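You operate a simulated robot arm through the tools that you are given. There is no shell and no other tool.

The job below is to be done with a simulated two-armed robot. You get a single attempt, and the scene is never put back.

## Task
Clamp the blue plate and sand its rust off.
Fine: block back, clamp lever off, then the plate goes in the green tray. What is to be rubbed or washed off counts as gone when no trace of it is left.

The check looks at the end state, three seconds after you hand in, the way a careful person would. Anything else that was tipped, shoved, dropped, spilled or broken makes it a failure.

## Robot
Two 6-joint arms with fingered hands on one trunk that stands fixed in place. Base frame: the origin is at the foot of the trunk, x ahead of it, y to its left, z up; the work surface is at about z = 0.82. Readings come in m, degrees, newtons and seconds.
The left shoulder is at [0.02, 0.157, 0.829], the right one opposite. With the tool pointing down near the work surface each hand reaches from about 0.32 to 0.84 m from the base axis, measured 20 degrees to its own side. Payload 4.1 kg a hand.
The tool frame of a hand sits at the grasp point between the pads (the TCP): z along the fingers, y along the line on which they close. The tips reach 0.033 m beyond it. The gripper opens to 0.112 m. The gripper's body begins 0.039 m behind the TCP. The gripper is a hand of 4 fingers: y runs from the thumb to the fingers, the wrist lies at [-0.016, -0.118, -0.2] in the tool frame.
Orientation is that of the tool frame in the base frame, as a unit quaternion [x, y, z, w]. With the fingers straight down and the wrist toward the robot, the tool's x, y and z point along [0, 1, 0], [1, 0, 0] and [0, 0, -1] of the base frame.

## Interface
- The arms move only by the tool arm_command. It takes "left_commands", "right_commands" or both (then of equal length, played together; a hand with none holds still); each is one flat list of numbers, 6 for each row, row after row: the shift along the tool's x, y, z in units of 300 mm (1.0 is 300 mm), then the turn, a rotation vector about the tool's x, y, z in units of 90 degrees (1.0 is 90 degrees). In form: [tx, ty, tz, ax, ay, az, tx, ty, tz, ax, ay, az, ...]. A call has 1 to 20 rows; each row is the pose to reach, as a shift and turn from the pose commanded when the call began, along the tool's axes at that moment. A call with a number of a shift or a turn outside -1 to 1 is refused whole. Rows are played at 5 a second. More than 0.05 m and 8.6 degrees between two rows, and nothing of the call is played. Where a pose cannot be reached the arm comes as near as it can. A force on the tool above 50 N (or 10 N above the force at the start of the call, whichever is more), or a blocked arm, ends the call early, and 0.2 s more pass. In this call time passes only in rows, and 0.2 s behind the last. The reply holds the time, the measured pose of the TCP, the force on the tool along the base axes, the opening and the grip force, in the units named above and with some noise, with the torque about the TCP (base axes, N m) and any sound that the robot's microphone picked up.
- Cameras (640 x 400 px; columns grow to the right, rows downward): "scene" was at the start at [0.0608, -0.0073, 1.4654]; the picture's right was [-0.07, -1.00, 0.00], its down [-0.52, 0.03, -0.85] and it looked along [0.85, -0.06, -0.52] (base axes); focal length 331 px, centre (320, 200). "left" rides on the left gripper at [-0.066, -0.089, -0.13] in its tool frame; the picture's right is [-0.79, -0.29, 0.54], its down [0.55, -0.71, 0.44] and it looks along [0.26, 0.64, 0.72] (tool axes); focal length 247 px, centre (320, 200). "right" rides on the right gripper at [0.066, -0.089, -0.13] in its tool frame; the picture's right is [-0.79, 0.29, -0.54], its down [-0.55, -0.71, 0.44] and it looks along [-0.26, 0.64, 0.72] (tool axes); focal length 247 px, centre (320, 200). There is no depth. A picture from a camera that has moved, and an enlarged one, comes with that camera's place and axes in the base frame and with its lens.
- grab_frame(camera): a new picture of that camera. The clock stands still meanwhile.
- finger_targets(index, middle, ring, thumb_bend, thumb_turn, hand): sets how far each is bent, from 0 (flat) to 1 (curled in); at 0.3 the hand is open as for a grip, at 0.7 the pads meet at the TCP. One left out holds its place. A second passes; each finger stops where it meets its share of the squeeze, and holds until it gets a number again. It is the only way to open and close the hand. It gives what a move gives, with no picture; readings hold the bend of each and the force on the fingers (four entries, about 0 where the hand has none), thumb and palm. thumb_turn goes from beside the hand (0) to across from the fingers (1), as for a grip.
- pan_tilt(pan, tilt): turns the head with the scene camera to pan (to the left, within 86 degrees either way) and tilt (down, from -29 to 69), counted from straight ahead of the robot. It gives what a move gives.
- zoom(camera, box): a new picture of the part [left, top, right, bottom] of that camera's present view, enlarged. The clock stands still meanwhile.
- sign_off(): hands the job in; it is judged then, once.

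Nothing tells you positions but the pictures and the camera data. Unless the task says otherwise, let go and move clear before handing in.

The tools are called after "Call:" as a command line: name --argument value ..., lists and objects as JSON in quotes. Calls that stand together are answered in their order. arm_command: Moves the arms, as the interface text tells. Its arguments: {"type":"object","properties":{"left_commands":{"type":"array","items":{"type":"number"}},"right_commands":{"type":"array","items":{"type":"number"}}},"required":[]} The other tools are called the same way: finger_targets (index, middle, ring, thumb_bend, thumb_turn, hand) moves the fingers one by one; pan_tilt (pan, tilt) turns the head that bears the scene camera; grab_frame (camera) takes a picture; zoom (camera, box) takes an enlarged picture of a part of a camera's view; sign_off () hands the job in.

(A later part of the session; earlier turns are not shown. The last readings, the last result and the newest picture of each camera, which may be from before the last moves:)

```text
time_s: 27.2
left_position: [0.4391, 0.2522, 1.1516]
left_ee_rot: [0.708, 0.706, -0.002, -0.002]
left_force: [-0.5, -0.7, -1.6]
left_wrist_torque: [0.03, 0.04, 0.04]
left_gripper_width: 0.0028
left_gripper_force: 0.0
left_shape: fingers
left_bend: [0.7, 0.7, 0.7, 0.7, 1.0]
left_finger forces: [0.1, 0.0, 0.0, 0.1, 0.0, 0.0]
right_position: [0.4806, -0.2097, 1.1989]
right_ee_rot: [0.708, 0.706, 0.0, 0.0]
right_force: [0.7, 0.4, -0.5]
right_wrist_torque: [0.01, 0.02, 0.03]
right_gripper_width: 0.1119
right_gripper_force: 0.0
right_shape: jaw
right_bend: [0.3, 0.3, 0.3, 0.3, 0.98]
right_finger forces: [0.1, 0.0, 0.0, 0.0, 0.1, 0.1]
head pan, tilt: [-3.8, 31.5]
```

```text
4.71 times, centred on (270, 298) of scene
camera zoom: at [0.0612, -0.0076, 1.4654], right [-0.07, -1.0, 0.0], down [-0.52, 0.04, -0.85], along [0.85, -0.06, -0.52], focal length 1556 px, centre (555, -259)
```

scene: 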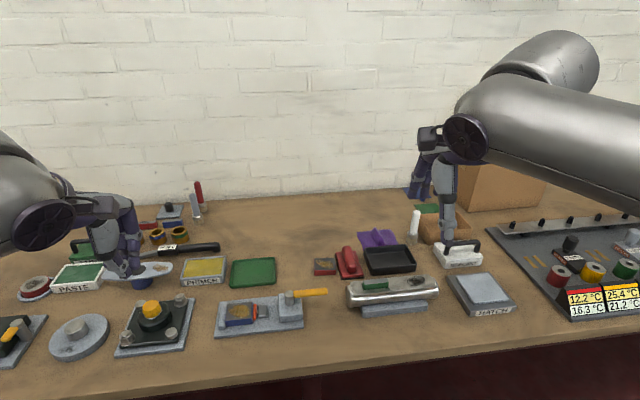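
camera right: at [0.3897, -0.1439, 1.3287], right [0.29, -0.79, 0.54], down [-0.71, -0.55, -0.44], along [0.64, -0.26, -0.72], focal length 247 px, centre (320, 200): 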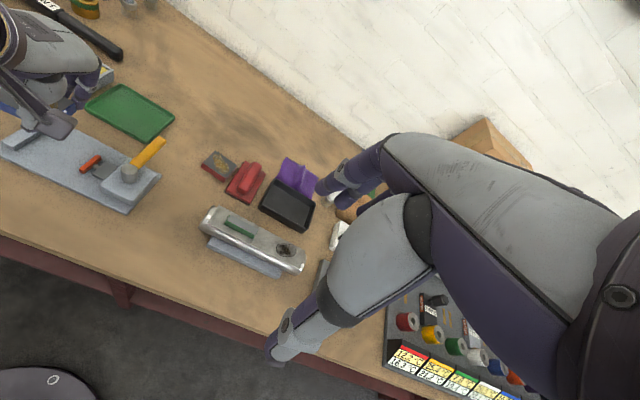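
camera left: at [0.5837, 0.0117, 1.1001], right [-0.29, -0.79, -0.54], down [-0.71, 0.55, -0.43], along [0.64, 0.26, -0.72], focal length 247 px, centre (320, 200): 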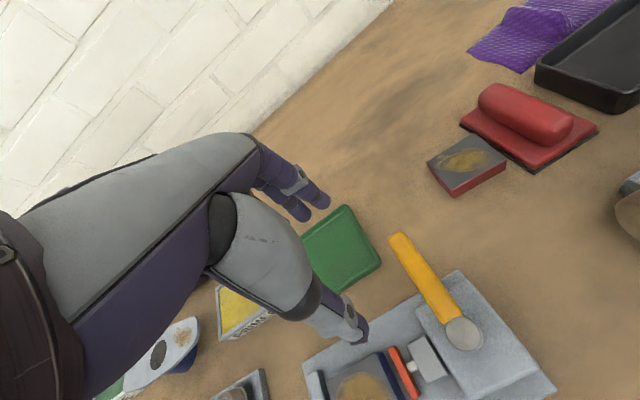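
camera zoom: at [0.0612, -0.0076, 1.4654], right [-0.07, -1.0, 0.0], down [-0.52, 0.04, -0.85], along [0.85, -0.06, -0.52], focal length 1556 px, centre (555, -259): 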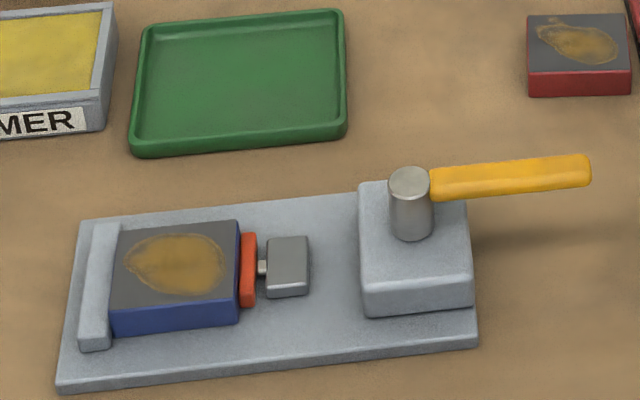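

The clamp holds the plate and the left arm is clear. The sanding block is centred at about [0.753, -0.136] with a yaw of about 2.5°, and I'll note that as its home. I'll now bring the right hand above it, turned 90° to grip across the handle.

Call:
arm_command --right_commands '[0.0204, 0.0742, 0.0552, 0, 0, -0.0833, 0.0408, 0.1484, 0.1104, 0, 0, -0.1666, 0.0612, 0.2226, 0.1656, 0, 0, -0.2499, 0.0816, 0.2968, 0.2208, 0, 0, -0.3332, 0.102, 0.371, 0.276, 0, 0, -0.4165, 0.1224, 0.4452, 0.3312, 0, 0, -0.4998, 0.1428, 0.5194, 0.3864, 0, 0, -0.5831, 0.1632, 0.5936, 0.4416, 0, 0, -0.6664, 0.1836, 0.6678, 0.4968, 0, 0, -0.7497, 0.204, 0.742, 0.552, 0, 0, -0.833, 0.2244, 0.8162, 0.6072, 0, 0, -0.9163, 0.2448, 0.89, 0.662, 0, 0, -1.0]'

Call:
grab_frame --camera "scene"

Call:
grab_frame --camera "right"

```text
time_s: 29.8
left_position: [0.4383, 0.2515, 1.1528]
left_ee_rot: [0.706, 0.708, -0.001, -0.002]
left_force: [-0.1, 0.1, -0.1]
left_wrist_torque: [0.01, -0.06, 0.01]
left_gripper_width: 0.0029
left_gripper_force: 0.0
left_shape: fingers
left_bend: [0.7, 0.7, 0.7, 0.7, 1.0]
left_finger forces: [0.1, 0.1, 0.0, 0.1, 0.0, 0.1]
right_position: [0.6333, -0.1532, 0.9635]
right_ee_rot: [0.007, 1.0, 0.0, 0.0]
right_force: [-0.6, 0.2, 0.3]
right_wrist_torque: [0.03, -0.07, -0.03]
right_gripper_width: 0.112
right_gripper_force: 0.1
right_shape: jaw
right_bend: [0.3, 0.3, 0.3, 0.3, 0.98]
right_finger forces: [0.1, 0.0, 0.0, 0.0, 0.1, 0.1]
right hand out of reach, approached as far as the arm can: row 9, 10, 11, 12
head pan, tilt: [-3.8, 31.5]
```

```text
taken
```

scene: 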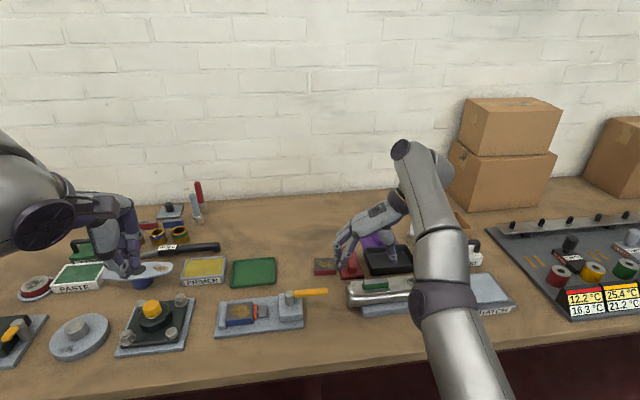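

```text
taken
camera right: at [0.5644, -0.242, 1.0941], right [0.8, 0.28, 0.54], down [0.54, -0.72, -0.44], along [0.27, 0.64, -0.72], focal length 247 px, centre (320, 200)
```

right: 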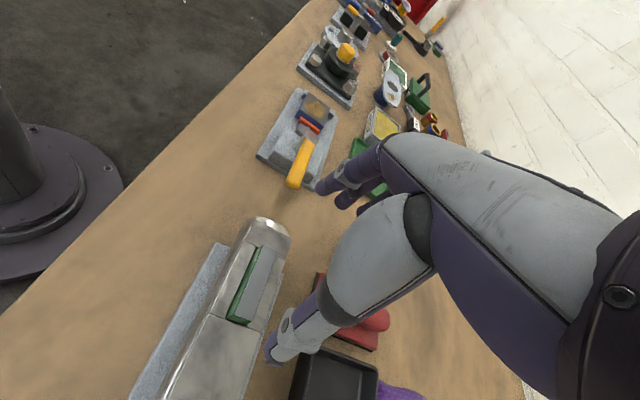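

That orientation can't reach far enough, because the wrist would sit too far forward, so the arm stopped at x≈0.633. I'll need to tilt the hand forward to reach the handle. First I'll make a small backward test move to see how the commanded pose is tracked.

Call:
arm_command --right_commands '[0.05, 0, 0, 0, 0, 0, 0.1, 0, 0, 0, 0, 0]'

Call:
zoom --camera "right" --box '[200, 180, 440, 400]'

```text
time_s: 30.4
left_position: [0.4393, 0.2523, 1.1533]
left_ee_rot: [0.706, 0.708, -0.001, -0.002]
left_force: [-0.1, 1.1, 0.4]
left_wrist_torque: [0.0, 0.05, -0.01]
left_gripper_width: 0.0027
left_gripper_force: 0.1
left_shape: fingers
left_bend: [0.7, 0.7, 0.7, 0.7, 1.0]
left_finger forces: [0.0, 0.0, 0.0, 0.0, 0.1, 0.1]
right_position: [0.6025, -0.1537, 0.9612]
right_ee_rot: [0.0, 1.0, 0.0, 0.0]
right_force: [-0.2, -0.1, 0.2]
right_wrist_torque: [-0.03, 0.02, -0.01]
right_gripper_width: 0.112
right_gripper_force: 0.1
right_shape: jaw
right_bend: [0.3, 0.3, 0.3, 0.3, 0.98]
right_finger forces: [0.1, 0.0, 0.0, 0.1, 0.0, 0.0]
right hand out of reach, approached as far as the arm can: row 1
head pan, tilt: [-3.8, 31.5]
```

```text
1.82 times, centred on (320, 290) of right
camera zoom: at [0.5353, -0.2432, 1.0914], right [0.79, 0.29, 0.54], down [0.55, -0.71, -0.43], along [0.26, 0.64, -0.72], focal length 449 px, centre (320, 36)
```

zoom: 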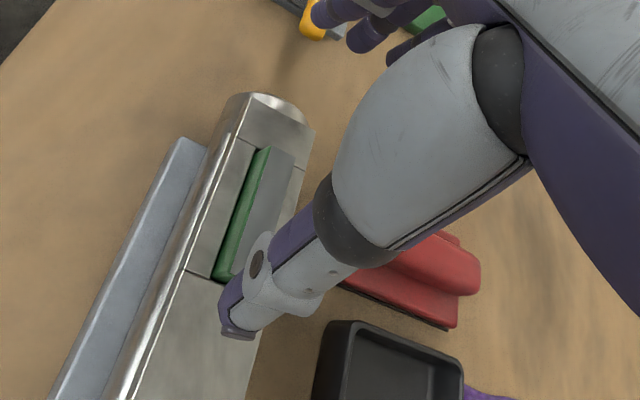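

The commanded pose restarts from where the arm actually is, which is good. I'll narrow the right hand to about 0.06 m, so the thumb clears the black pan, and tilt it forward 32° to a pre-grasp point behind and above the handle.

Call:
finger_targets --hand "right" --index 0.48 --middle 0.48 --ring 0.48 --thumb_bend 0.5 --thumb_turn 1.0

Call:
arm_command --right_commands '[-0.0528, 0.0088, 0.0095, -0.0013, -0.0593, -0.0046, -0.1056, 0.0176, 0.019, -0.0026, -0.1186, -0.0092, -0.1584, 0.0264, 0.0285, -0.0039, -0.1779, -0.0138, -0.2112, 0.0352, 0.038, -0.0052, -0.2372, -0.0184, -0.264, 0.044, 0.0475, -0.0065, -0.2965, -0.023, -0.317, 0.053, 0.057, -0.0078, -0.3556, -0.0278]'

Call:
grab_frame --camera "right"

Call:
zoom --camera "scene" --box '[290, 180, 440, 320]'

```text
time_s: 31.4
left_position: [0.4397, 0.252, 1.1537]
left_ee_rot: [0.707, 0.707, -0.002, -0.001]
left_force: [-0.5, 0.1, -0.4]
left_wrist_torque: [0.0, 0.0, 0.02]
left_gripper_width: 0.0027
left_gripper_force: 0.1
left_shape: fingers
left_bend: [0.7, 0.7, 0.7, 0.7, 1.0]
left_finger forces: [0.1, 0.1, 0.0, 0.1, 0.0, 0.1]
right_position: [0.6018, -0.154, 0.9614]
right_ee_rot: [0.0, 1.0, 0.0, 0.0]
right_force: [0.0, 0.1, -0.4]
right_wrist_torque: [0.0, -0.03, 0.02]
right_gripper_width: 0.0609
right_gripper_force: 0.1
right_shape: fingers
right_bend: [0.48, 0.48, 0.48, 0.5, 1.0]
right_finger forces: [0.0, 0.1, 0.0, 0.0, 0.0, 0.1]
head pan, tilt: [-3.8, 31.5]
```

```text
time_s: 32.8
left_position: [0.439, 0.2522, 1.1528]
left_ee_rot: [0.706, 0.708, -0.001, -0.002]
left_force: [-0.1, -1.5, 0.8]
left_wrist_torque: [0.01, 0.04, -0.02]
left_gripper_width: 0.0026
left_gripper_force: 0.0
left_shape: fingers
left_bend: [0.7, 0.7, 0.7, 0.7, 1.0]
left_finger forces: [0.1, 0.0, 0.0, 0.0, 0.1, 0.0]
right_position: [0.6964, -0.1389, 0.9435]
right_ee_rot: [-0.022, 0.961, 0.006, 0.276]
right_force: [-0.1, 0.8, 0.2]
right_wrist_torque: [0.01, 0.03, 0.02]
right_gripper_width: 0.0609
right_gripper_force: 0.0
right_shape: fingers
right_bend: [0.48, 0.48, 0.48, 0.5, 1.0]
right_finger forces: [0.0, 0.0, 0.0, 0.0, 0.0, 0.0]
head pan, tilt: [-3.8, 31.5]
```

```text
taken
camera right: at [0.5745, -0.2331, 1.0176], right [0.37, 0.3, 0.88], down [0.73, -0.68, -0.07], along [0.57, 0.67, -0.47], focal length 247 px, centre (320, 200)
```

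right: 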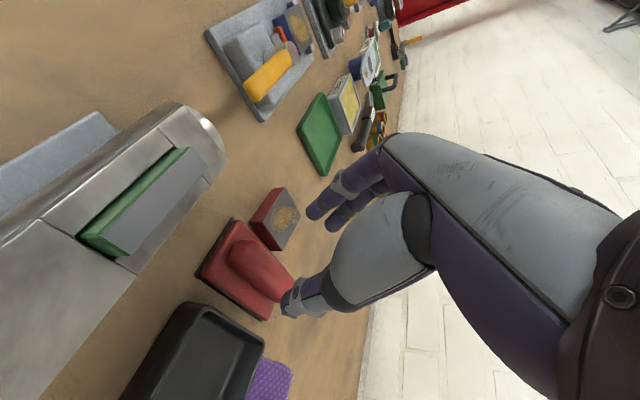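

```text
2.86 times, centred on (365, 250) of scene
camera zoom: at [0.0607, -0.0073, 1.4655], right [-0.07, -1.0, 0.0], down [-0.52, 0.03, -0.85], along [0.85, -0.06, -0.52], focal length 944 px, centre (191, 57)
```

zoom: 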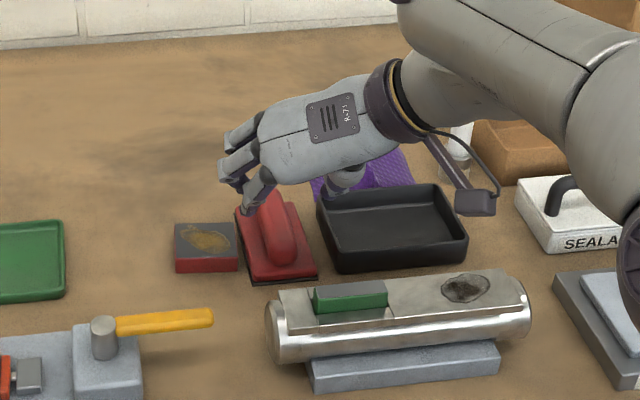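

The hand is tilted and poised behind and above the handle, with fingers to its left and the thumb to its right. I'll zoom to confirm alignment and handle height.

Call:
zoom --camera "right" --box '[180, 170, 340, 340]'

Call:
zoom --camera "scene" --box '[330, 210, 410, 290]'

```text
2.35 times, centred on (260, 255) of right
camera zoom: at [0.5745, -0.2331, 1.0176], right [0.37, 0.3, 0.88], down [0.73, -0.68, -0.07], along [0.57, 0.67, -0.47], focal length 581 px, centre (461, 71)
```

zoom: 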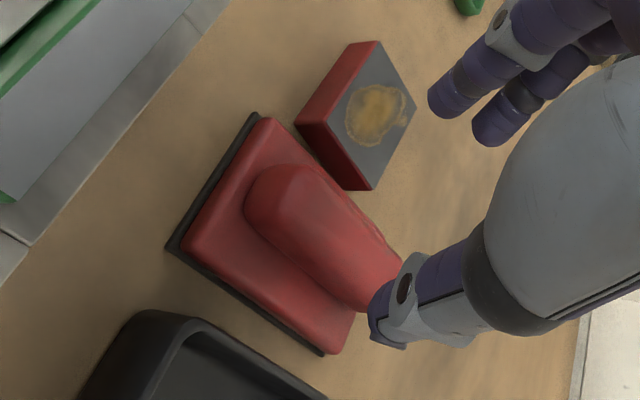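

```text
5.00 times, centred on (370, 250) of scene
camera zoom: at [0.0607, -0.0073, 1.4655], right [-0.07, -1.0, 0.0], down [-0.52, 0.03, -0.85], along [0.85, -0.06, -0.52], focal length 1653 px, centre (70, -50)
```

zoom: 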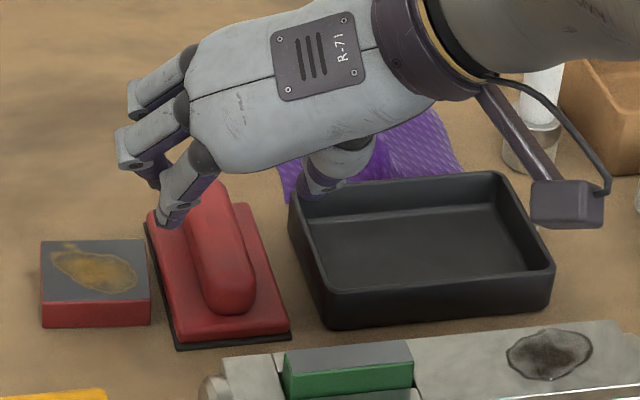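

The tilt can be a bit less if I grip the nearer half of the handle, which gets more finger overlap. I'll reduce the tilt to 25° and move to a pre-grasp on the approach line.

Call:
arm_command --right_commands '[-0.002, 0.003, 0.023, 0, 0.039, 0, -0.004, 0.006, 0.046, 0, 0.078, 0]'

Call:
zoom --camera "scene" --box '[330, 210, 410, 290]'

Call:
zoom --camera "right" --box '[180, 170, 340, 340]'

```text
time_s: 33.4
left_position: [0.439, 0.2525, 1.1526]
left_ee_rot: [0.707, 0.708, -0.002, -0.002]
left_force: [-0.6, 0.4, 0.4]
left_wrist_torque: [0.01, -0.02, -0.03]
left_gripper_width: 0.003
left_gripper_force: 0.1
left_shape: fingers
left_bend: [0.7, 0.7, 0.7, 0.7, 1.0]
left_finger forces: [0.0, 0.0, 0.0, 0.1, 0.0, 0.0]
right_position: [0.7041, -0.1356, 0.9317]
right_ee_rot: [-0.021, 0.976, 0.005, 0.216]
right_force: [-1.0, 0.4, 1.2]
right_wrist_torque: [-0.03, 0.0, 0.01]
right_gripper_width: 0.0613
right_gripper_force: 0.0
right_shape: fingers
right_bend: [0.48, 0.48, 0.48, 0.5, 1.0]
right_finger forces: [0.0, 0.0, 0.1, 0.0, 0.0, 0.0]
head pan, tilt: [-3.8, 31.5]
```

```text
5.00 times, centred on (370, 250) of scene
camera zoom: at [0.0606, -0.0073, 1.4655], right [-0.07, -1.0, 0.0], down [-0.52, 0.03, -0.85], along [0.85, -0.06, -0.52], focal length 1653 px, centre (70, -50)
```

zoom: 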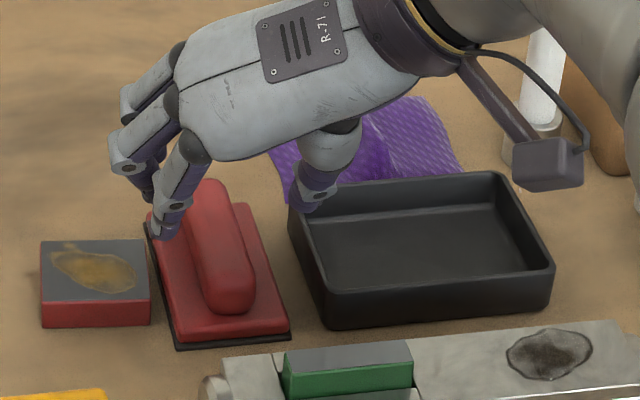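

```text
2.35 times, centred on (260, 255) of right
camera zoom: at [0.5926, -0.2305, 1.022], right [0.48, 0.31, 0.82], down [0.72, -0.68, -0.16], along [0.51, 0.67, -0.54], focal length 581 px, centre (461, 71)
```

zoom: 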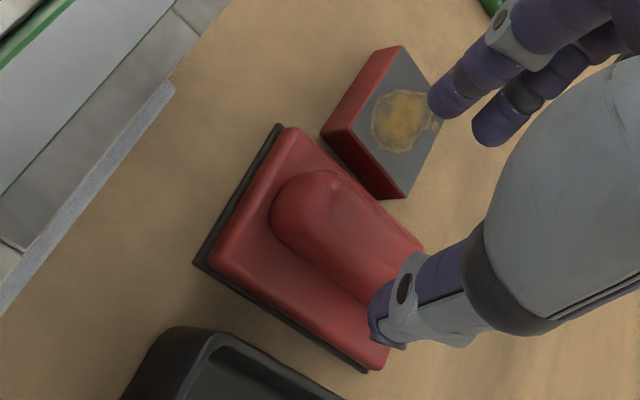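

The thumb would pass very close to the pan rim, so I'll close it a bit more first. Then I'll approach along the finger direction in steps.

Call:
finger_targets --hand "right" --index 0.5 --middle 0.5 --ring 0.5 --thumb_bend 0.55

Call:
arm_command --right_commands '[0, 0, 0.05, 0, 0, 0, 0, 0, 0.1, 0, 0, 0, 0, 0, 0.14, 0, 0, 0]'

Call:
zoom --camera "scene" --box '[330, 210, 410, 290]'

Call:
zoom --camera "right" --box '[180, 170, 340, 340]'

```text
time_s: 34.4
left_position: [0.4378, 0.2525, 1.1518]
left_ee_rot: [0.707, 0.707, -0.001, -0.002]
left_force: [-0.4, 0.2, 0.1]
left_wrist_torque: [-0.02, -0.01, 0.04]
left_gripper_width: 0.003
left_gripper_force: 0.1
left_shape: fingers
left_bend: [0.7, 0.7, 0.7, 0.7, 1.0]
left_finger forces: [0.0, 0.0, 0.0, 0.0, 0.0, 0.0]
right_position: [0.7044, -0.1364, 0.932]
right_ee_rot: [-0.023, 0.976, 0.004, 0.216]
right_force: [0.0, 0.8, -0.2]
right_wrist_torque: [0.01, -0.01, -0.01]
right_gripper_width: 0.0513
right_gripper_force: 0.0
right_shape: fingers
right_bend: [0.5, 0.5, 0.5, 0.55, 1.0]
right_finger forces: [0.0, 0.1, 0.0, 0.0, 0.0, 0.1]
head pan, tilt: [-3.8, 31.5]
```

```text
time_s: 35.2
left_position: [0.4395, 0.2512, 1.1528]
left_ee_rot: [0.707, 0.707, -0.002, -0.001]
left_force: [0.4, -0.8, 0.4]
left_wrist_torque: [0.04, 0.0, 0.01]
left_gripper_width: 0.003
left_gripper_force: 0.0
left_shape: fingers
left_bend: [0.7, 0.7, 0.7, 0.7, 1.0]
left_finger forces: [0.1, 0.0, 0.0, 0.0, 0.0, 0.0]
right_position: [0.7209, -0.1365, 0.8941]
right_ee_rot: [-0.022, 0.976, 0.006, 0.216]
right_force: [-0.3, 0.0, -0.6]
right_wrist_torque: [-0.01, -0.02, 0.01]
right_gripper_width: 0.0513
right_gripper_force: 0.0
right_shape: fingers
right_bend: [0.5, 0.5, 0.5, 0.55, 1.0]
right_finger forces: [0.1, 0.0, 0.1, 0.2, 0.0, 0.1]
head pan, tilt: [-3.8, 31.5]
```

```text
5.00 times, centred on (370, 250) of scene
camera zoom: at [0.0606, -0.0073, 1.4655], right [-0.07, -1.0, 0.0], down [-0.52, 0.03, -0.85], along [0.85, -0.06, -0.52], focal length 1653 px, centre (70, -50)
```

zoom: 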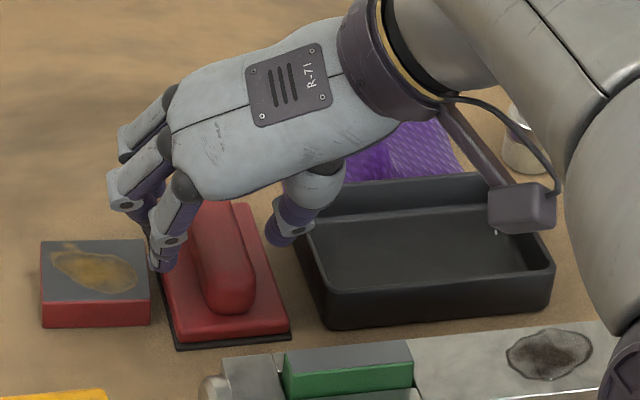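

```text
2.35 times, centred on (260, 255) of right
camera zoom: at [0.61, -0.2303, 0.984], right [0.48, 0.31, 0.82], down [0.72, -0.68, -0.16], along [0.51, 0.67, -0.55], focal length 581 px, centre (461, 71)
```

zoom: 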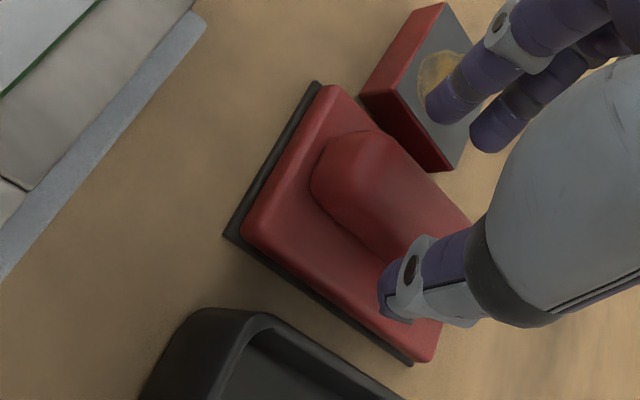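

The fingers straddle the handle, but the index is close to the red plate's edge, so I'll tuck the fingers in slightly before the last 17 mm of approach.

Call:
finger_targets --hand "right" --index 0.535 --middle 0.535 --ring 0.535

Call:
arm_command --right_commands '[0, 0, 0.03, 0, 0, 0, 0, 0, 0.057, 0, 0, 0]'

Call:
zoom --camera "scene" --box '[330, 210, 410, 290]'

Call:
zoom --camera "right" --box '[180, 150, 340, 320]'

```text
time_s: 36.2
left_position: [0.4403, 0.2515, 1.1524]
left_ee_rot: [0.707, 0.707, -0.002, -0.001]
left_force: [0.1, 0.9, -0.2]
left_wrist_torque: [-0.01, 0.0, 0.03]
left_gripper_width: 0.0028
left_gripper_force: 0.1
left_shape: fingers
left_bend: [0.7, 0.7, 0.7, 0.7, 1.0]
left_finger forces: [0.1, 0.1, 0.1, 0.0, 0.0, 0.1]
right_position: [0.7207, -0.1362, 0.8945]
right_ee_rot: [-0.022, 0.976, 0.004, 0.216]
right_force: [0.0, 0.2, -0.9]
right_wrist_torque: [-0.01, -0.03, -0.01]
right_gripper_width: 0.0469
right_gripper_force: 0.1
right_shape: fingers
right_bend: [0.53, 0.53, 0.53, 0.55, 1.0]
right_finger forces: [0.1, 0.0, 0.0, 0.0, 0.0, 0.0]
head pan, tilt: [-3.8, 31.5]
```

```text
time_s: 36.8
left_position: [0.4383, 0.252, 1.1522]
left_ee_rot: [0.706, 0.708, -0.001, -0.002]
left_force: [-0.5, -0.7, -0.8]
left_wrist_torque: [-0.06, -0.01, -0.01]
left_gripper_width: 0.0031
left_gripper_force: 0.0
left_shape: fingers
left_bend: [0.7, 0.7, 0.7, 0.7, 1.0]
left_finger forces: [0.1, 0.1, 0.0, 0.0, 0.1, 0.0]
right_position: [0.7279, -0.1359, 0.8785]
right_ee_rot: [-0.022, 0.976, 0.005, 0.217]
right_force: [0.1, 1.1, 0.7]
right_wrist_torque: [0.01, -0.03, 0.0]
right_gripper_width: 0.0469
right_gripper_force: 0.2
right_shape: fingers
right_bend: [0.53, 0.53, 0.53, 0.55, 1.0]
right_finger forces: [0.0, 0.1, 0.0, 0.0, 0.1, 0.1]
head pan, tilt: [-3.8, 31.5]
```

```text
5.00 times, centred on (370, 250) of scene
camera zoom: at [0.0607, -0.0073, 1.4655], right [-0.07, -1.0, 0.0], down [-0.52, 0.03, -0.85], along [0.85, -0.06, -0.52], focal length 1653 px, centre (70, -50)
```

zoom: 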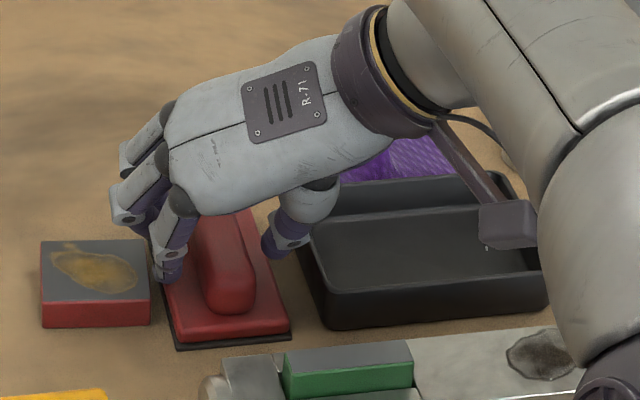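

```text
2.35 times, centred on (260, 235) of right
camera zoom: at [0.6169, -0.2302, 0.9685], right [0.48, 0.31, 0.82], down [0.72, -0.68, -0.16], along [0.51, 0.67, -0.54], focal length 581 px, centre (461, 118)
```

zoom: 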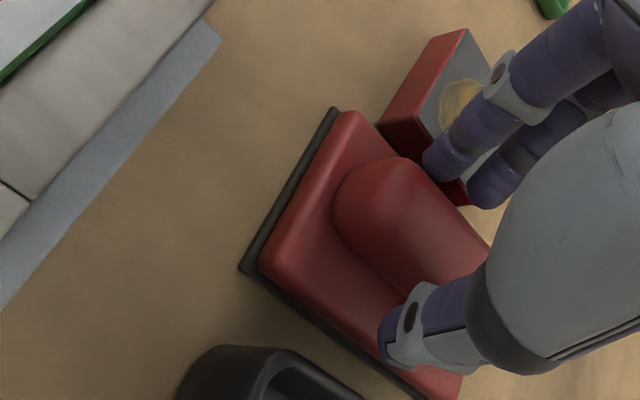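

The grasp pose is reached with the thumb and fingers on either side of the handle. Closing the grip now.

Call:
finger_targets --hand "right" --index 0.68 --middle 0.68 --ring 0.68 --thumb_bend 0.68

Call:
zoom --camera "scene" --box '[330, 210, 410, 290]'

Call:
zoom --camera "right" --box '[180, 150, 340, 320]'

```text
time_s: 37.8
left_position: [0.439, 0.2517, 1.1526]
left_ee_rot: [0.706, 0.708, -0.002, -0.001]
left_force: [-0.6, 0.3, 0.3]
left_wrist_torque: [-0.01, -0.02, 0.0]
left_gripper_width: 0.0027
left_gripper_force: 0.2
left_shape: fingers
left_bend: [0.7, 0.7, 0.7, 0.7, 1.0]
left_finger forces: [0.1, 0.1, 0.1, 0.0, 0.0, 0.1]
right_position: [0.7285, -0.1373, 0.8783]
right_ee_rot: [-0.022, 0.976, 0.005, 0.217]
right_force: [-1.1, 0.3, 0.0]
right_wrist_torque: [-0.01, 0.03, 0.02]
right_gripper_width: 0.0259
right_gripper_force: 8.9
right_shape: fingers
right_bend: [0.63, 0.64, 0.68, 0.62, 1.0]
right_finger forces: [3.7, 4.7, 0.3, 0.1, 8.3, 0.1]
head pan, tilt: [-3.8, 31.5]
```

```text
5.00 times, centred on (370, 250) of scene
camera zoom: at [0.0608, -0.0073, 1.4654], right [-0.07, -1.0, 0.0], down [-0.52, 0.03, -0.85], along [0.85, -0.06, -0.52], focal length 1653 px, centre (70, -50)
```

zoom: 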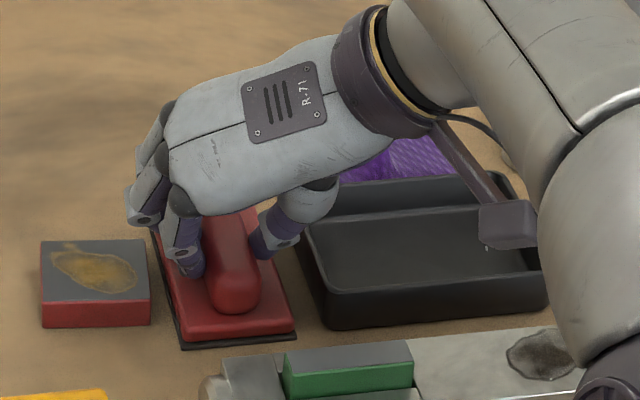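

```text
2.35 times, centred on (260, 235) of right
camera zoom: at [0.617, -0.2302, 0.9685], right [0.48, 0.31, 0.82], down [0.72, -0.68, -0.16], along [0.51, 0.67, -0.55], focal length 581 px, centre (461, 118)
```

zoom: 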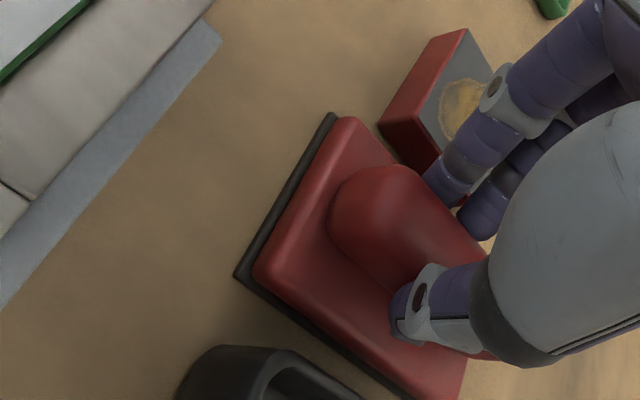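

I have about 9 N of grip on the handle. Sanding needs a firmer hold, so I'll tighten further.

Call:
finger_targets --hand "right" --index 0.85 --middle 0.85 --ring 0.75 --thumb_bend 0.85

Call:
zoom --camera "scene" --box '[330, 210, 410, 290]'

Call:
zoom --camera "right" --box '[180, 150, 340, 320]'

```text
time_s: 38.8
left_position: [0.4403, 0.2524, 1.1518]
left_ee_rot: [0.707, 0.707, -0.002, -0.002]
left_force: [0.1, -0.2, -0.9]
left_wrist_torque: [0.0, -0.01, 0.0]
left_gripper_width: 0.0027
left_gripper_force: 0.0
left_shape: fingers
left_bend: [0.7, 0.7, 0.7, 0.7, 1.0]
left_finger forces: [0.1, 0.1, 0.0, 0.0, 0.1, 0.0]
right_position: [0.7285, -0.136, 0.8785]
right_ee_rot: [-0.022, 0.976, 0.005, 0.216]
right_force: [0.1, 0.7, 1.0]
right_wrist_torque: [-0.1, -0.05, -0.03]
right_gripper_width: 0.0245
right_gripper_force: 17.0
right_shape: fingers
right_bend: [0.64, 0.66, 0.75, 0.61, 1.0]
right_finger forces: [8.7, 8.9, 0.1, 0.0, 17.2, 0.0]
head pan, tilt: [-3.8, 31.5]
```

```text
5.00 times, centred on (370, 250) of scene
camera zoom: at [0.0608, -0.0073, 1.4654], right [-0.07, -1.0, 0.0], down [-0.52, 0.03, -0.85], along [0.85, -0.06, -0.52], focal length 1653 px, centre (70, -50)
```

zoom: 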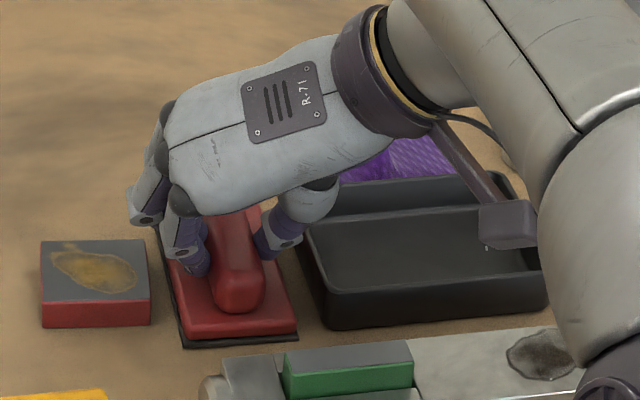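

```text
2.35 times, centred on (260, 235) of right
camera zoom: at [0.617, -0.2301, 0.9686], right [0.48, 0.31, 0.82], down [0.72, -0.68, -0.16], along [0.51, 0.67, -0.54], focal length 581 px, centre (461, 118)
```

zoom: 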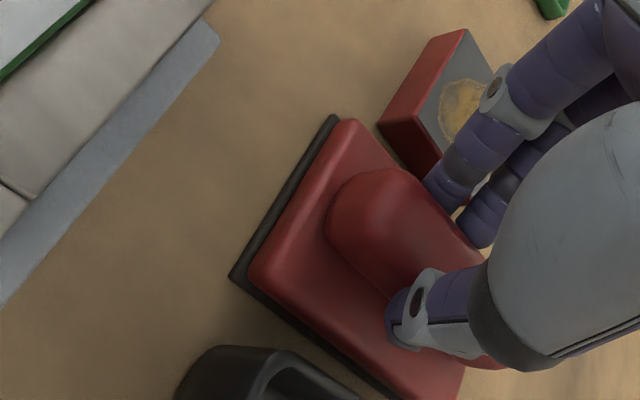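

The grip is now 17 N. I'll lift the block back and up along the approach line.

Call:
arm_command --right_commands '[0, 0, -0.04, 0, 0, 0, 0, 0, -0.1, 0, 0, 0, 0, 0, -0.18, 0, 0, 0, 0, 0, -0.27, 0, 0, 0]'

Call:
grab_frame --camera "right"

Call:
zoom --camera "scene" --box '[300, 190, 420, 300]'

Call:
grab_frame --camera "left"

```text
time_s: 39.8
left_position: [0.4399, 0.2511, 1.1527]
left_ee_rot: [0.706, 0.708, -0.001, -0.003]
left_force: [-0.6, 0.6, -0.2]
left_wrist_torque: [0.0, 0.03, -0.01]
left_gripper_width: 0.0027
left_gripper_force: 0.1
left_shape: fingers
left_bend: [0.7, 0.7, 0.7, 0.7, 1.0]
left_finger forces: [0.0, 0.1, 0.0, 0.1, 0.0, 0.1]
right_position: [0.6957, -0.1371, 0.9517]
right_ee_rot: [-0.022, 0.976, 0.006, 0.216]
right_force: [0.5, -0.3, -1.7]
right_wrist_torque: [0.01, 0.04, 0.01]
right_gripper_width: 0.0248
right_gripper_force: 17.2
right_shape: fingers
right_bend: [0.64, 0.66, 0.75, 0.61, 1.0]
right_finger forces: [9.0, 8.1, 0.1, 0.1, 17.2, 0.1]
head pan, tilt: [-3.8, 31.5]
```

```text
taken
camera right: at [0.5839, -0.2318, 1.0417], right [0.48, 0.31, 0.82], down [0.72, -0.68, -0.16], along [0.51, 0.67, -0.55], focal length 247 px, centre (320, 200)
```

right: 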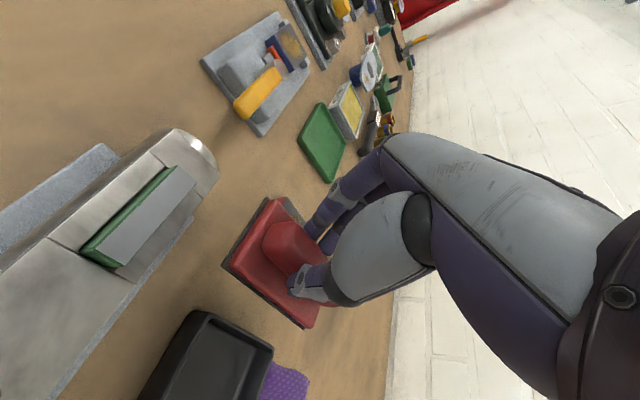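

```text
3.64 times, centred on (360, 245) of scene
camera zoom: at [0.0611, -0.0073, 1.4654], right [-0.07, -1.0, 0.0], down [-0.52, 0.03, -0.85], along [0.85, -0.06, -0.52], focal length 1202 px, centre (174, 36)
```

zoom: 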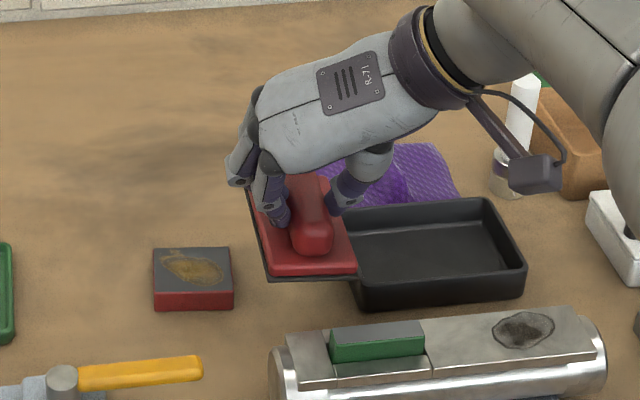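

```text
taken
camera left: at [0.3504, 0.185, 1.2824], right [-0.29, -0.79, -0.54], down [-0.71, 0.55, -0.43], along [0.64, 0.26, -0.72], focal length 247 px, centre (320, 200)
```

left: 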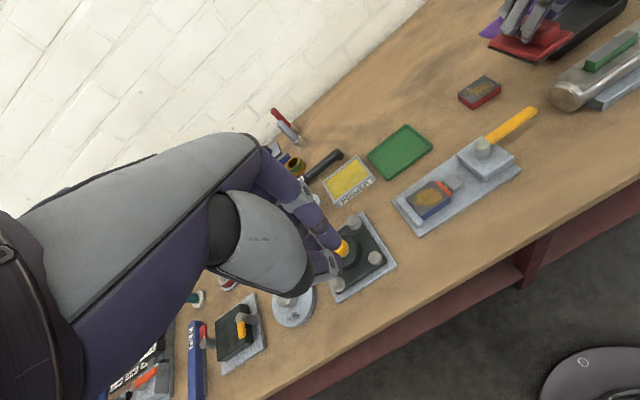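

The block is held level and weighs under 2 N. The clamped plate is centred at about [0.589, 0.143] with its top at about z=0.846. I'll carry the block over the lever and post to above the plate while moving the left arm further out of the way.

Call:
arm_command --right_commands '[0.0201, 0.0435, -0.0706, 0, 0, 0, 0.0403, 0.0869, -0.1411, 0, 0, 0, 0.0604, 0.1304, -0.2117, 0, 0, 0, 0.0857, 0.222, -0.2232, 0, 0, 0, 0.111, 0.3136, -0.2348, 0, 0, 0, 0.1363, 0.4051, -0.2463, 0, 0, 0, 0.1616, 0.4967, -0.2578, 0, 0, 0, 0.1869, 0.5883, -0.2694, 0, 0, 0, 0.2121, 0.6799, -0.2809, 0, 0, 0, 0.2374, 0.7715, -0.2924, 0, 0, 0, 0.2627, 0.863, -0.304, 0, 0, 0, 0.288, 0.9546, -0.3155, 0, 0, 0]' --left_commands '[0.0333, -0.0167, -0.0083, 0, 0, 0, 0.0666, -0.0334, -0.0166, 0, 0, 0, 0.0999, -0.0501, -0.0249, 0, 0, 0, 0.1332, -0.0668, -0.0332, 0, 0, 0, 0.1665, -0.0835, -0.0415, 0, 0, 0, 0.1998, -0.1002, -0.0498, 0, 0, 0, 0.2331, -0.1169, -0.0581, 0, 0, 0, 0.2664, -0.1336, -0.0664, 0, 0, 0, 0.2997, -0.1503, -0.0747, 0, 0, 0, 0.333, -0.167, -0.083, 0, 0, 0, 0.3663, -0.1837, -0.0913, 0, 0, 0, 0.4, -0.2, -0.1, 0, 0, 0]'

Call:
grab_frame --camera "scene"

Call:
grab_frame --camera "right"

Call:
grab_frame --camera "left"

```text
time_s: 42.4
left_position: [0.3794, 0.3722, 1.1799]
left_ee_rot: [0.707, 0.708, -0.002, -0.002]
left_force: [0.5, -1.2, 0.2]
left_wrist_torque: [0.02, 0.01, -0.02]
left_gripper_width: 0.0027
left_gripper_force: 0.1
left_shape: fingers
left_bend: [0.7, 0.7, 0.7, 0.7, 1.0]
left_finger forces: [0.1, 0.0, 0.0, 0.0, 0.1, 0.0]
right_position: [0.5641, 0.1432, 1.0005]
right_ee_rot: [-0.021, 0.976, 0.004, 0.216]
right_force: [0.8, -0.9, -1.9]
right_wrist_torque: [0.03, 0.02, 0.02]
right_gripper_width: 0.0245
right_gripper_force: 17.2
right_shape: fingers
right_bend: [0.64, 0.66, 0.75, 0.61, 1.0]
right_finger forces: [9.0, 8.1, 0.0, 0.0, 17.2, 0.0]
head pan, tilt: [-3.8, 31.5]
```

```text
taken
```

scene: 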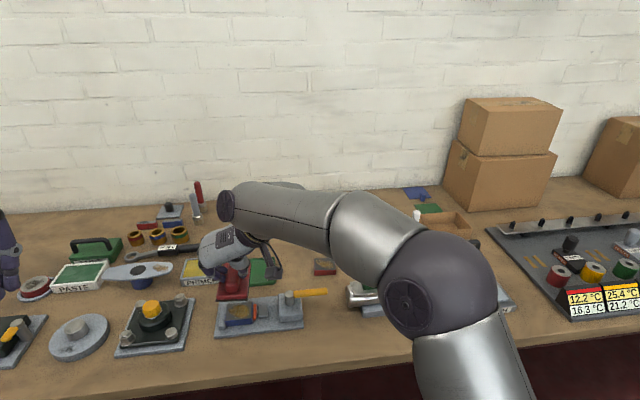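

```text
taken
camera right: at [0.4521, 0.0508, 1.0901], right [0.48, 0.31, 0.82], down [0.72, -0.68, -0.16], along [0.51, 0.67, -0.55], focal length 247 px, centre (320, 200)
```

right: 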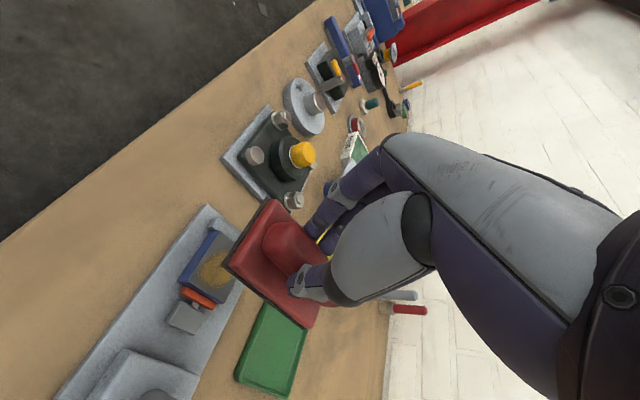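

```text
taken
camera left: at [0.2904, 0.3047, 1.3101], right [-0.29, -0.79, -0.54], down [-0.71, 0.55, -0.43], along [0.64, 0.26, -0.72], focal length 247 px, centre (320, 200)
```

left: 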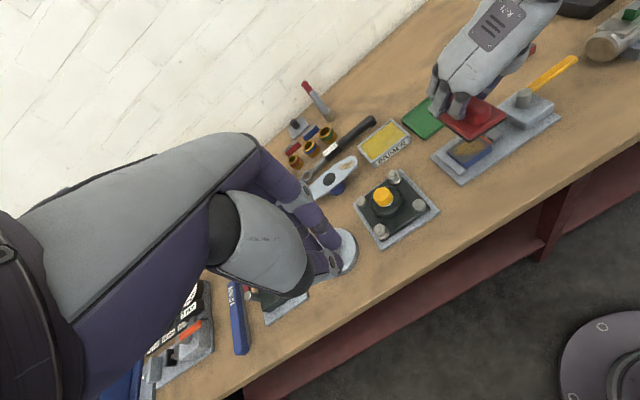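

The block is above the clamp and the left camera gives a good side view. I'll zoom in to check how the block lines up with the plate before lowering.

Call:
zoom --camera "left" --box '[400, 40, 600, 200]'

Call:
zoom --camera "scene" --box '[180, 220, 320, 340]'

Call:
zoom --camera "right" --box '[150, 180, 350, 340]'

```text
2.50 times, centred on (500, 120) of left
camera zoom: at [0.2904, 0.3047, 1.3101], right [-0.29, -0.79, -0.54], down [-0.71, 0.55, -0.43], along [0.64, 0.26, -0.72], focal length 617 px, centre (-130, 400)
```

zoom: 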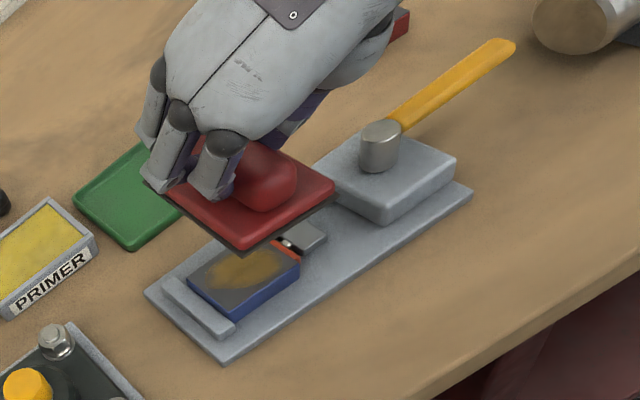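

```text
3.33 times, centred on (250, 280) of scene
camera zoom: at [0.061, -0.0077, 1.4654], right [-0.07, -1.0, 0.0], down [-0.52, 0.04, -0.85], along [0.85, -0.06, -0.52], focal length 1102 px, centre (553, -67)
```

zoom: 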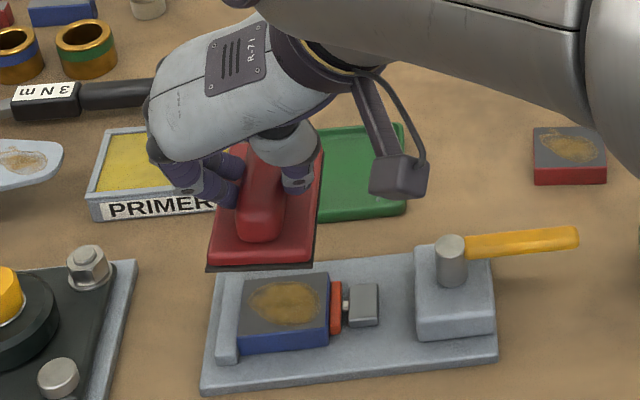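

```text
2.50 times, centred on (250, 260) of right
camera zoom: at [0.4521, 0.0508, 1.0901], right [0.48, 0.31, 0.82], down [0.72, -0.68, -0.16], along [0.51, 0.67, -0.55], focal length 617 px, centre (495, 50)
```

zoom: 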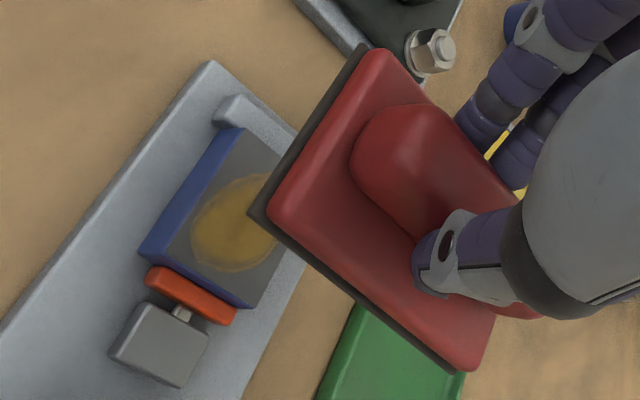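

The block is level and lined up over the plate. I'll lower it to about 10 mm above the plate, then feel for contact.

Call:
arm_command --right_commands '[0.0239, 0, 0.0514, 0, 0, 0, 0.0479, 0, 0.1027, 0, 0, 0, 0.0718, 0, 0.154, 0, 0, 0, 0.0958, 0, 0.2054, 0, 0, 0, 0.1197, -0.0006, 0.2568, 0, 0, 0]'

Call:
zoom --camera "left" --box '[420, 80, 560, 190]'

Call:
zoom --camera "scene" --box '[200, 255, 320, 340]'

```text
time_s: 43.6
left_position: [0.3789, 0.3713, 1.1805]
left_ee_rot: [0.707, 0.707, -0.001, -0.002]
left_force: [0.8, -1.1, -0.2]
left_wrist_torque: [0.03, -0.03, -0.02]
left_gripper_width: 0.0027
left_gripper_force: 0.2
left_shape: fingers
left_bend: [0.7, 0.7, 0.7, 0.7, 1.0]
left_finger forces: [0.0, 0.0, 0.0, 0.1, 0.0, 0.0]
right_position: [0.5633, 0.1438, 0.9166]
right_ee_rot: [-0.021, 0.976, 0.005, 0.216]
right_force: [-0.1, 0.8, -1.4]
right_wrist_torque: [0.04, 0.06, -0.03]
right_gripper_width: 0.0246
right_gripper_force: 16.8
right_shape: fingers
right_bend: [0.64, 0.66, 0.75, 0.61, 1.0]
right_finger forces: [9.0, 7.9, 0.1, 0.1, 17.3, 0.1]
head pan, tilt: [-3.8, 31.5]
```

```text
3.64 times, centred on (490, 135) of left
camera zoom: at [0.2902, 0.3049, 1.3101], right [-0.29, -0.79, -0.54], down [-0.71, 0.55, -0.43], along [0.64, 0.26, -0.72], focal length 898 px, centre (-298, 436)
```

zoom: 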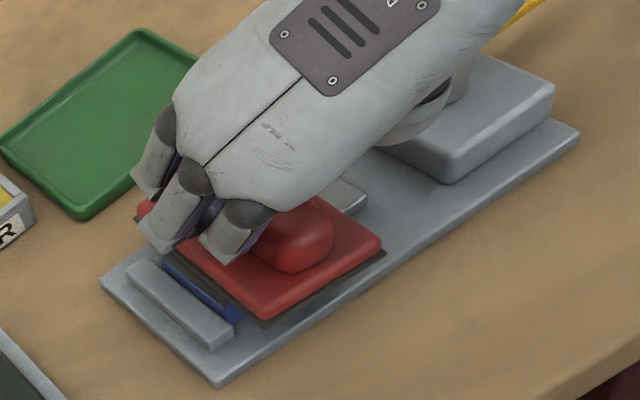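

```text
4.71 times, centred on (260, 298) of scene
camera zoom: at [0.0607, -0.0073, 1.4655], right [-0.07, -1.0, 0.0], down [-0.52, 0.03, -0.85], along [0.85, -0.06, -0.52], focal length 1556 px, centre (602, -259)
```

zoom: 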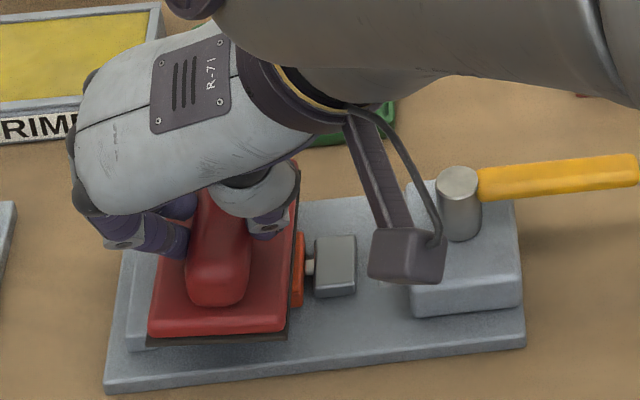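

It's roughly 10–12 mm above the plate. I'll lower in small steps until the force shows contact.

Call:
arm_command --right_commands '[0.007, 0, 0.0151, 0, 0, 0, 0.0112, 0, 0.0242, 0, 0, 0, 0.0141, 0, 0.0302, 0, 0, 0]'

Call:
zoom --camera "left" --box '[420, 80, 560, 190]'

```text
time_s: 44.4
left_position: [0.3784, 0.3702, 1.1804]
left_ee_rot: [0.706, 0.708, -0.002, -0.002]
left_force: [0.4, -1.1, -1.1]
left_wrist_torque: [-0.01, 0.02, 0.0]
left_gripper_width: 0.0028
left_gripper_force: 0.1
left_shape: fingers
left_bend: [0.7, 0.7, 0.7, 0.7, 1.0]
left_finger forces: [0.1, 0.0, 0.0, 0.0, 0.0, 0.0]
right_position: [0.5652, 0.144, 0.9085]
right_ee_rot: [-0.022, 0.976, 0.005, 0.217]
right_force: [-2.3, 1.3, 5.4]
right_wrist_torque: [-0.1, 0.0, -0.07]
right_gripper_width: 0.0243
right_gripper_force: 18.4
right_shape: fingers
right_bend: [0.64, 0.66, 0.75, 0.61, 1.0]
right_finger forces: [9.2, 9.6, 0.0, 0.0, 17.7, 0.0]
head pan, tilt: [-3.8, 31.5]
```

```text
3.64 times, centred on (490, 135) of left
camera zoom: at [0.29, 0.3049, 1.3101], right [-0.29, -0.79, -0.54], down [-0.71, 0.55, -0.43], along [0.64, 0.26, -0.72], focal length 898 px, centre (-298, 436)
```

zoom: 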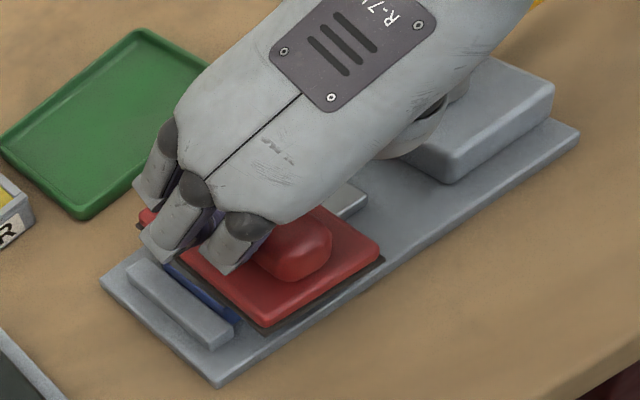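

Contact is made at about 7 N. I'll do a first set of sanding strokes of ±20 mm along x with slightly more pressure, then check the rust.

Call:
arm_command --right_commands '[0.0021, 0, 0.0045, 0, 0, 0, -0.0281, -0.0015, 0.0185, 0, 0, 0, -0.0583, -0.003, 0.0326, 0, 0, 0, -0.0281, -0.0015, 0.0185, 0, 0, 0, 0.0021, 0, 0.0045, 0, 0, 0, 0.0323, 0.0015, -0.0095, 0, 0, 0, 0.0625, 0.003, -0.0236, 0, 0, 0, 0.0323, 0.0015, -0.0095, 0, 0, 0, 0.0021, 0, 0.0045, 0, 0, 0, -0.0281, -0.0015, 0.0185, 0, 0, 0, -0.0583, -0.003, 0.0326, 0, 0, 0]'

Call:
zoom --camera "left" --box '[420, 80, 560, 190]'

Call:
zoom --camera "scene" --box '[200, 255, 320, 340]'

Call:
zoom --camera "right" --box '[150, 150, 350, 340]'

```text
time_s: 46.8
left_position: [0.379, 0.3717, 1.1793]
left_ee_rot: [0.707, 0.708, -0.002, -0.001]
left_force: [0.8, 0.0, -0.1]
left_wrist_torque: [0.0, -0.01, -0.02]
left_gripper_width: 0.0027
left_gripper_force: 0.1
left_shape: fingers
left_bend: [0.7, 0.7, 0.7, 0.7, 1.0]
left_finger forces: [0.0, 0.0, 0.1, 0.0, 0.1, 0.0]
right_position: [0.5826, 0.1437, 0.9044]
right_ee_rot: [-0.022, 0.976, 0.005, 0.216]
right_force: [-5.3, 1.0, 19.1]
right_wrist_torque: [-0.15, -0.09, -0.05]
right_gripper_width: 0.0241
right_gripper_force: 19.3
right_shape: fingers
right_bend: [0.66, 0.66, 0.75, 0.62, 1.0]
right_finger forces: [10.5, 9.7, 0.1, 0.1, 18.5, 0.1]
head pan, tilt: [-3.8, 31.5]
```

```text
3.64 times, centred on (490, 135) of left
camera zoom: at [0.2896, 0.3049, 1.3103], right [-0.29, -0.79, -0.54], down [-0.71, 0.55, -0.43], along [0.64, 0.26, -0.72], focal length 898 px, centre (-298, 436)
```

zoom: 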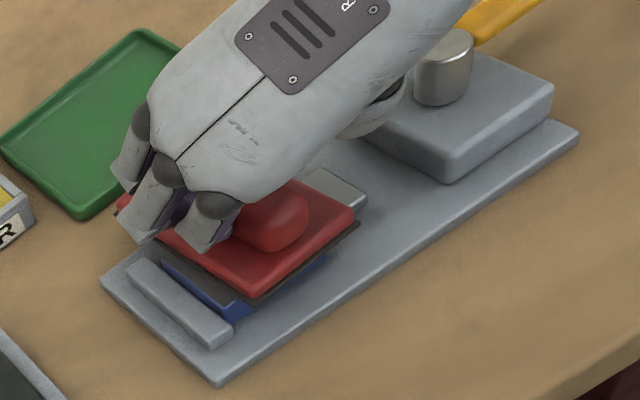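

```text
4.71 times, centred on (260, 298) of scene
camera zoom: at [0.0601, -0.0074, 1.4655], right [-0.07, -1.0, 0.0], down [-0.52, 0.03, -0.85], along [0.85, -0.06, -0.52], focal length 1556 px, centre (602, -259)
```

zoom: 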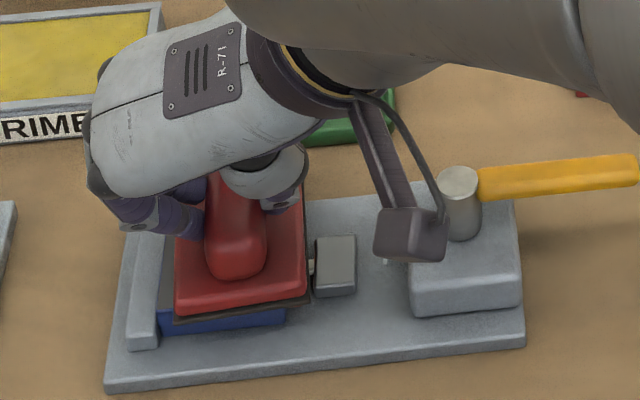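

```text
2.11 times, centred on (250, 245) of right
camera zoom: at [0.4721, 0.0492, 0.9943], right [0.48, 0.31, 0.82], down [0.72, -0.68, -0.16], along [0.51, 0.67, -0.54], focal length 520 px, centre (467, 105)
```

zoom: 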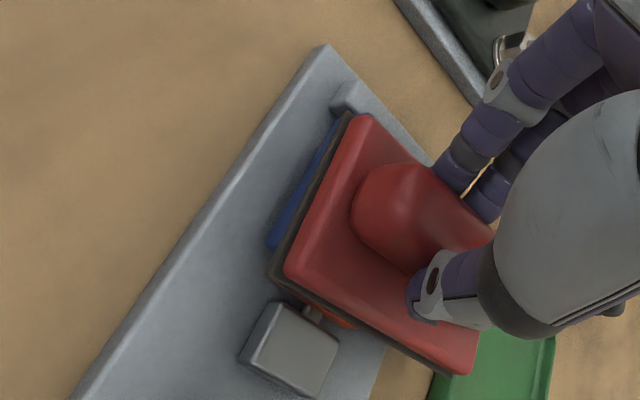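

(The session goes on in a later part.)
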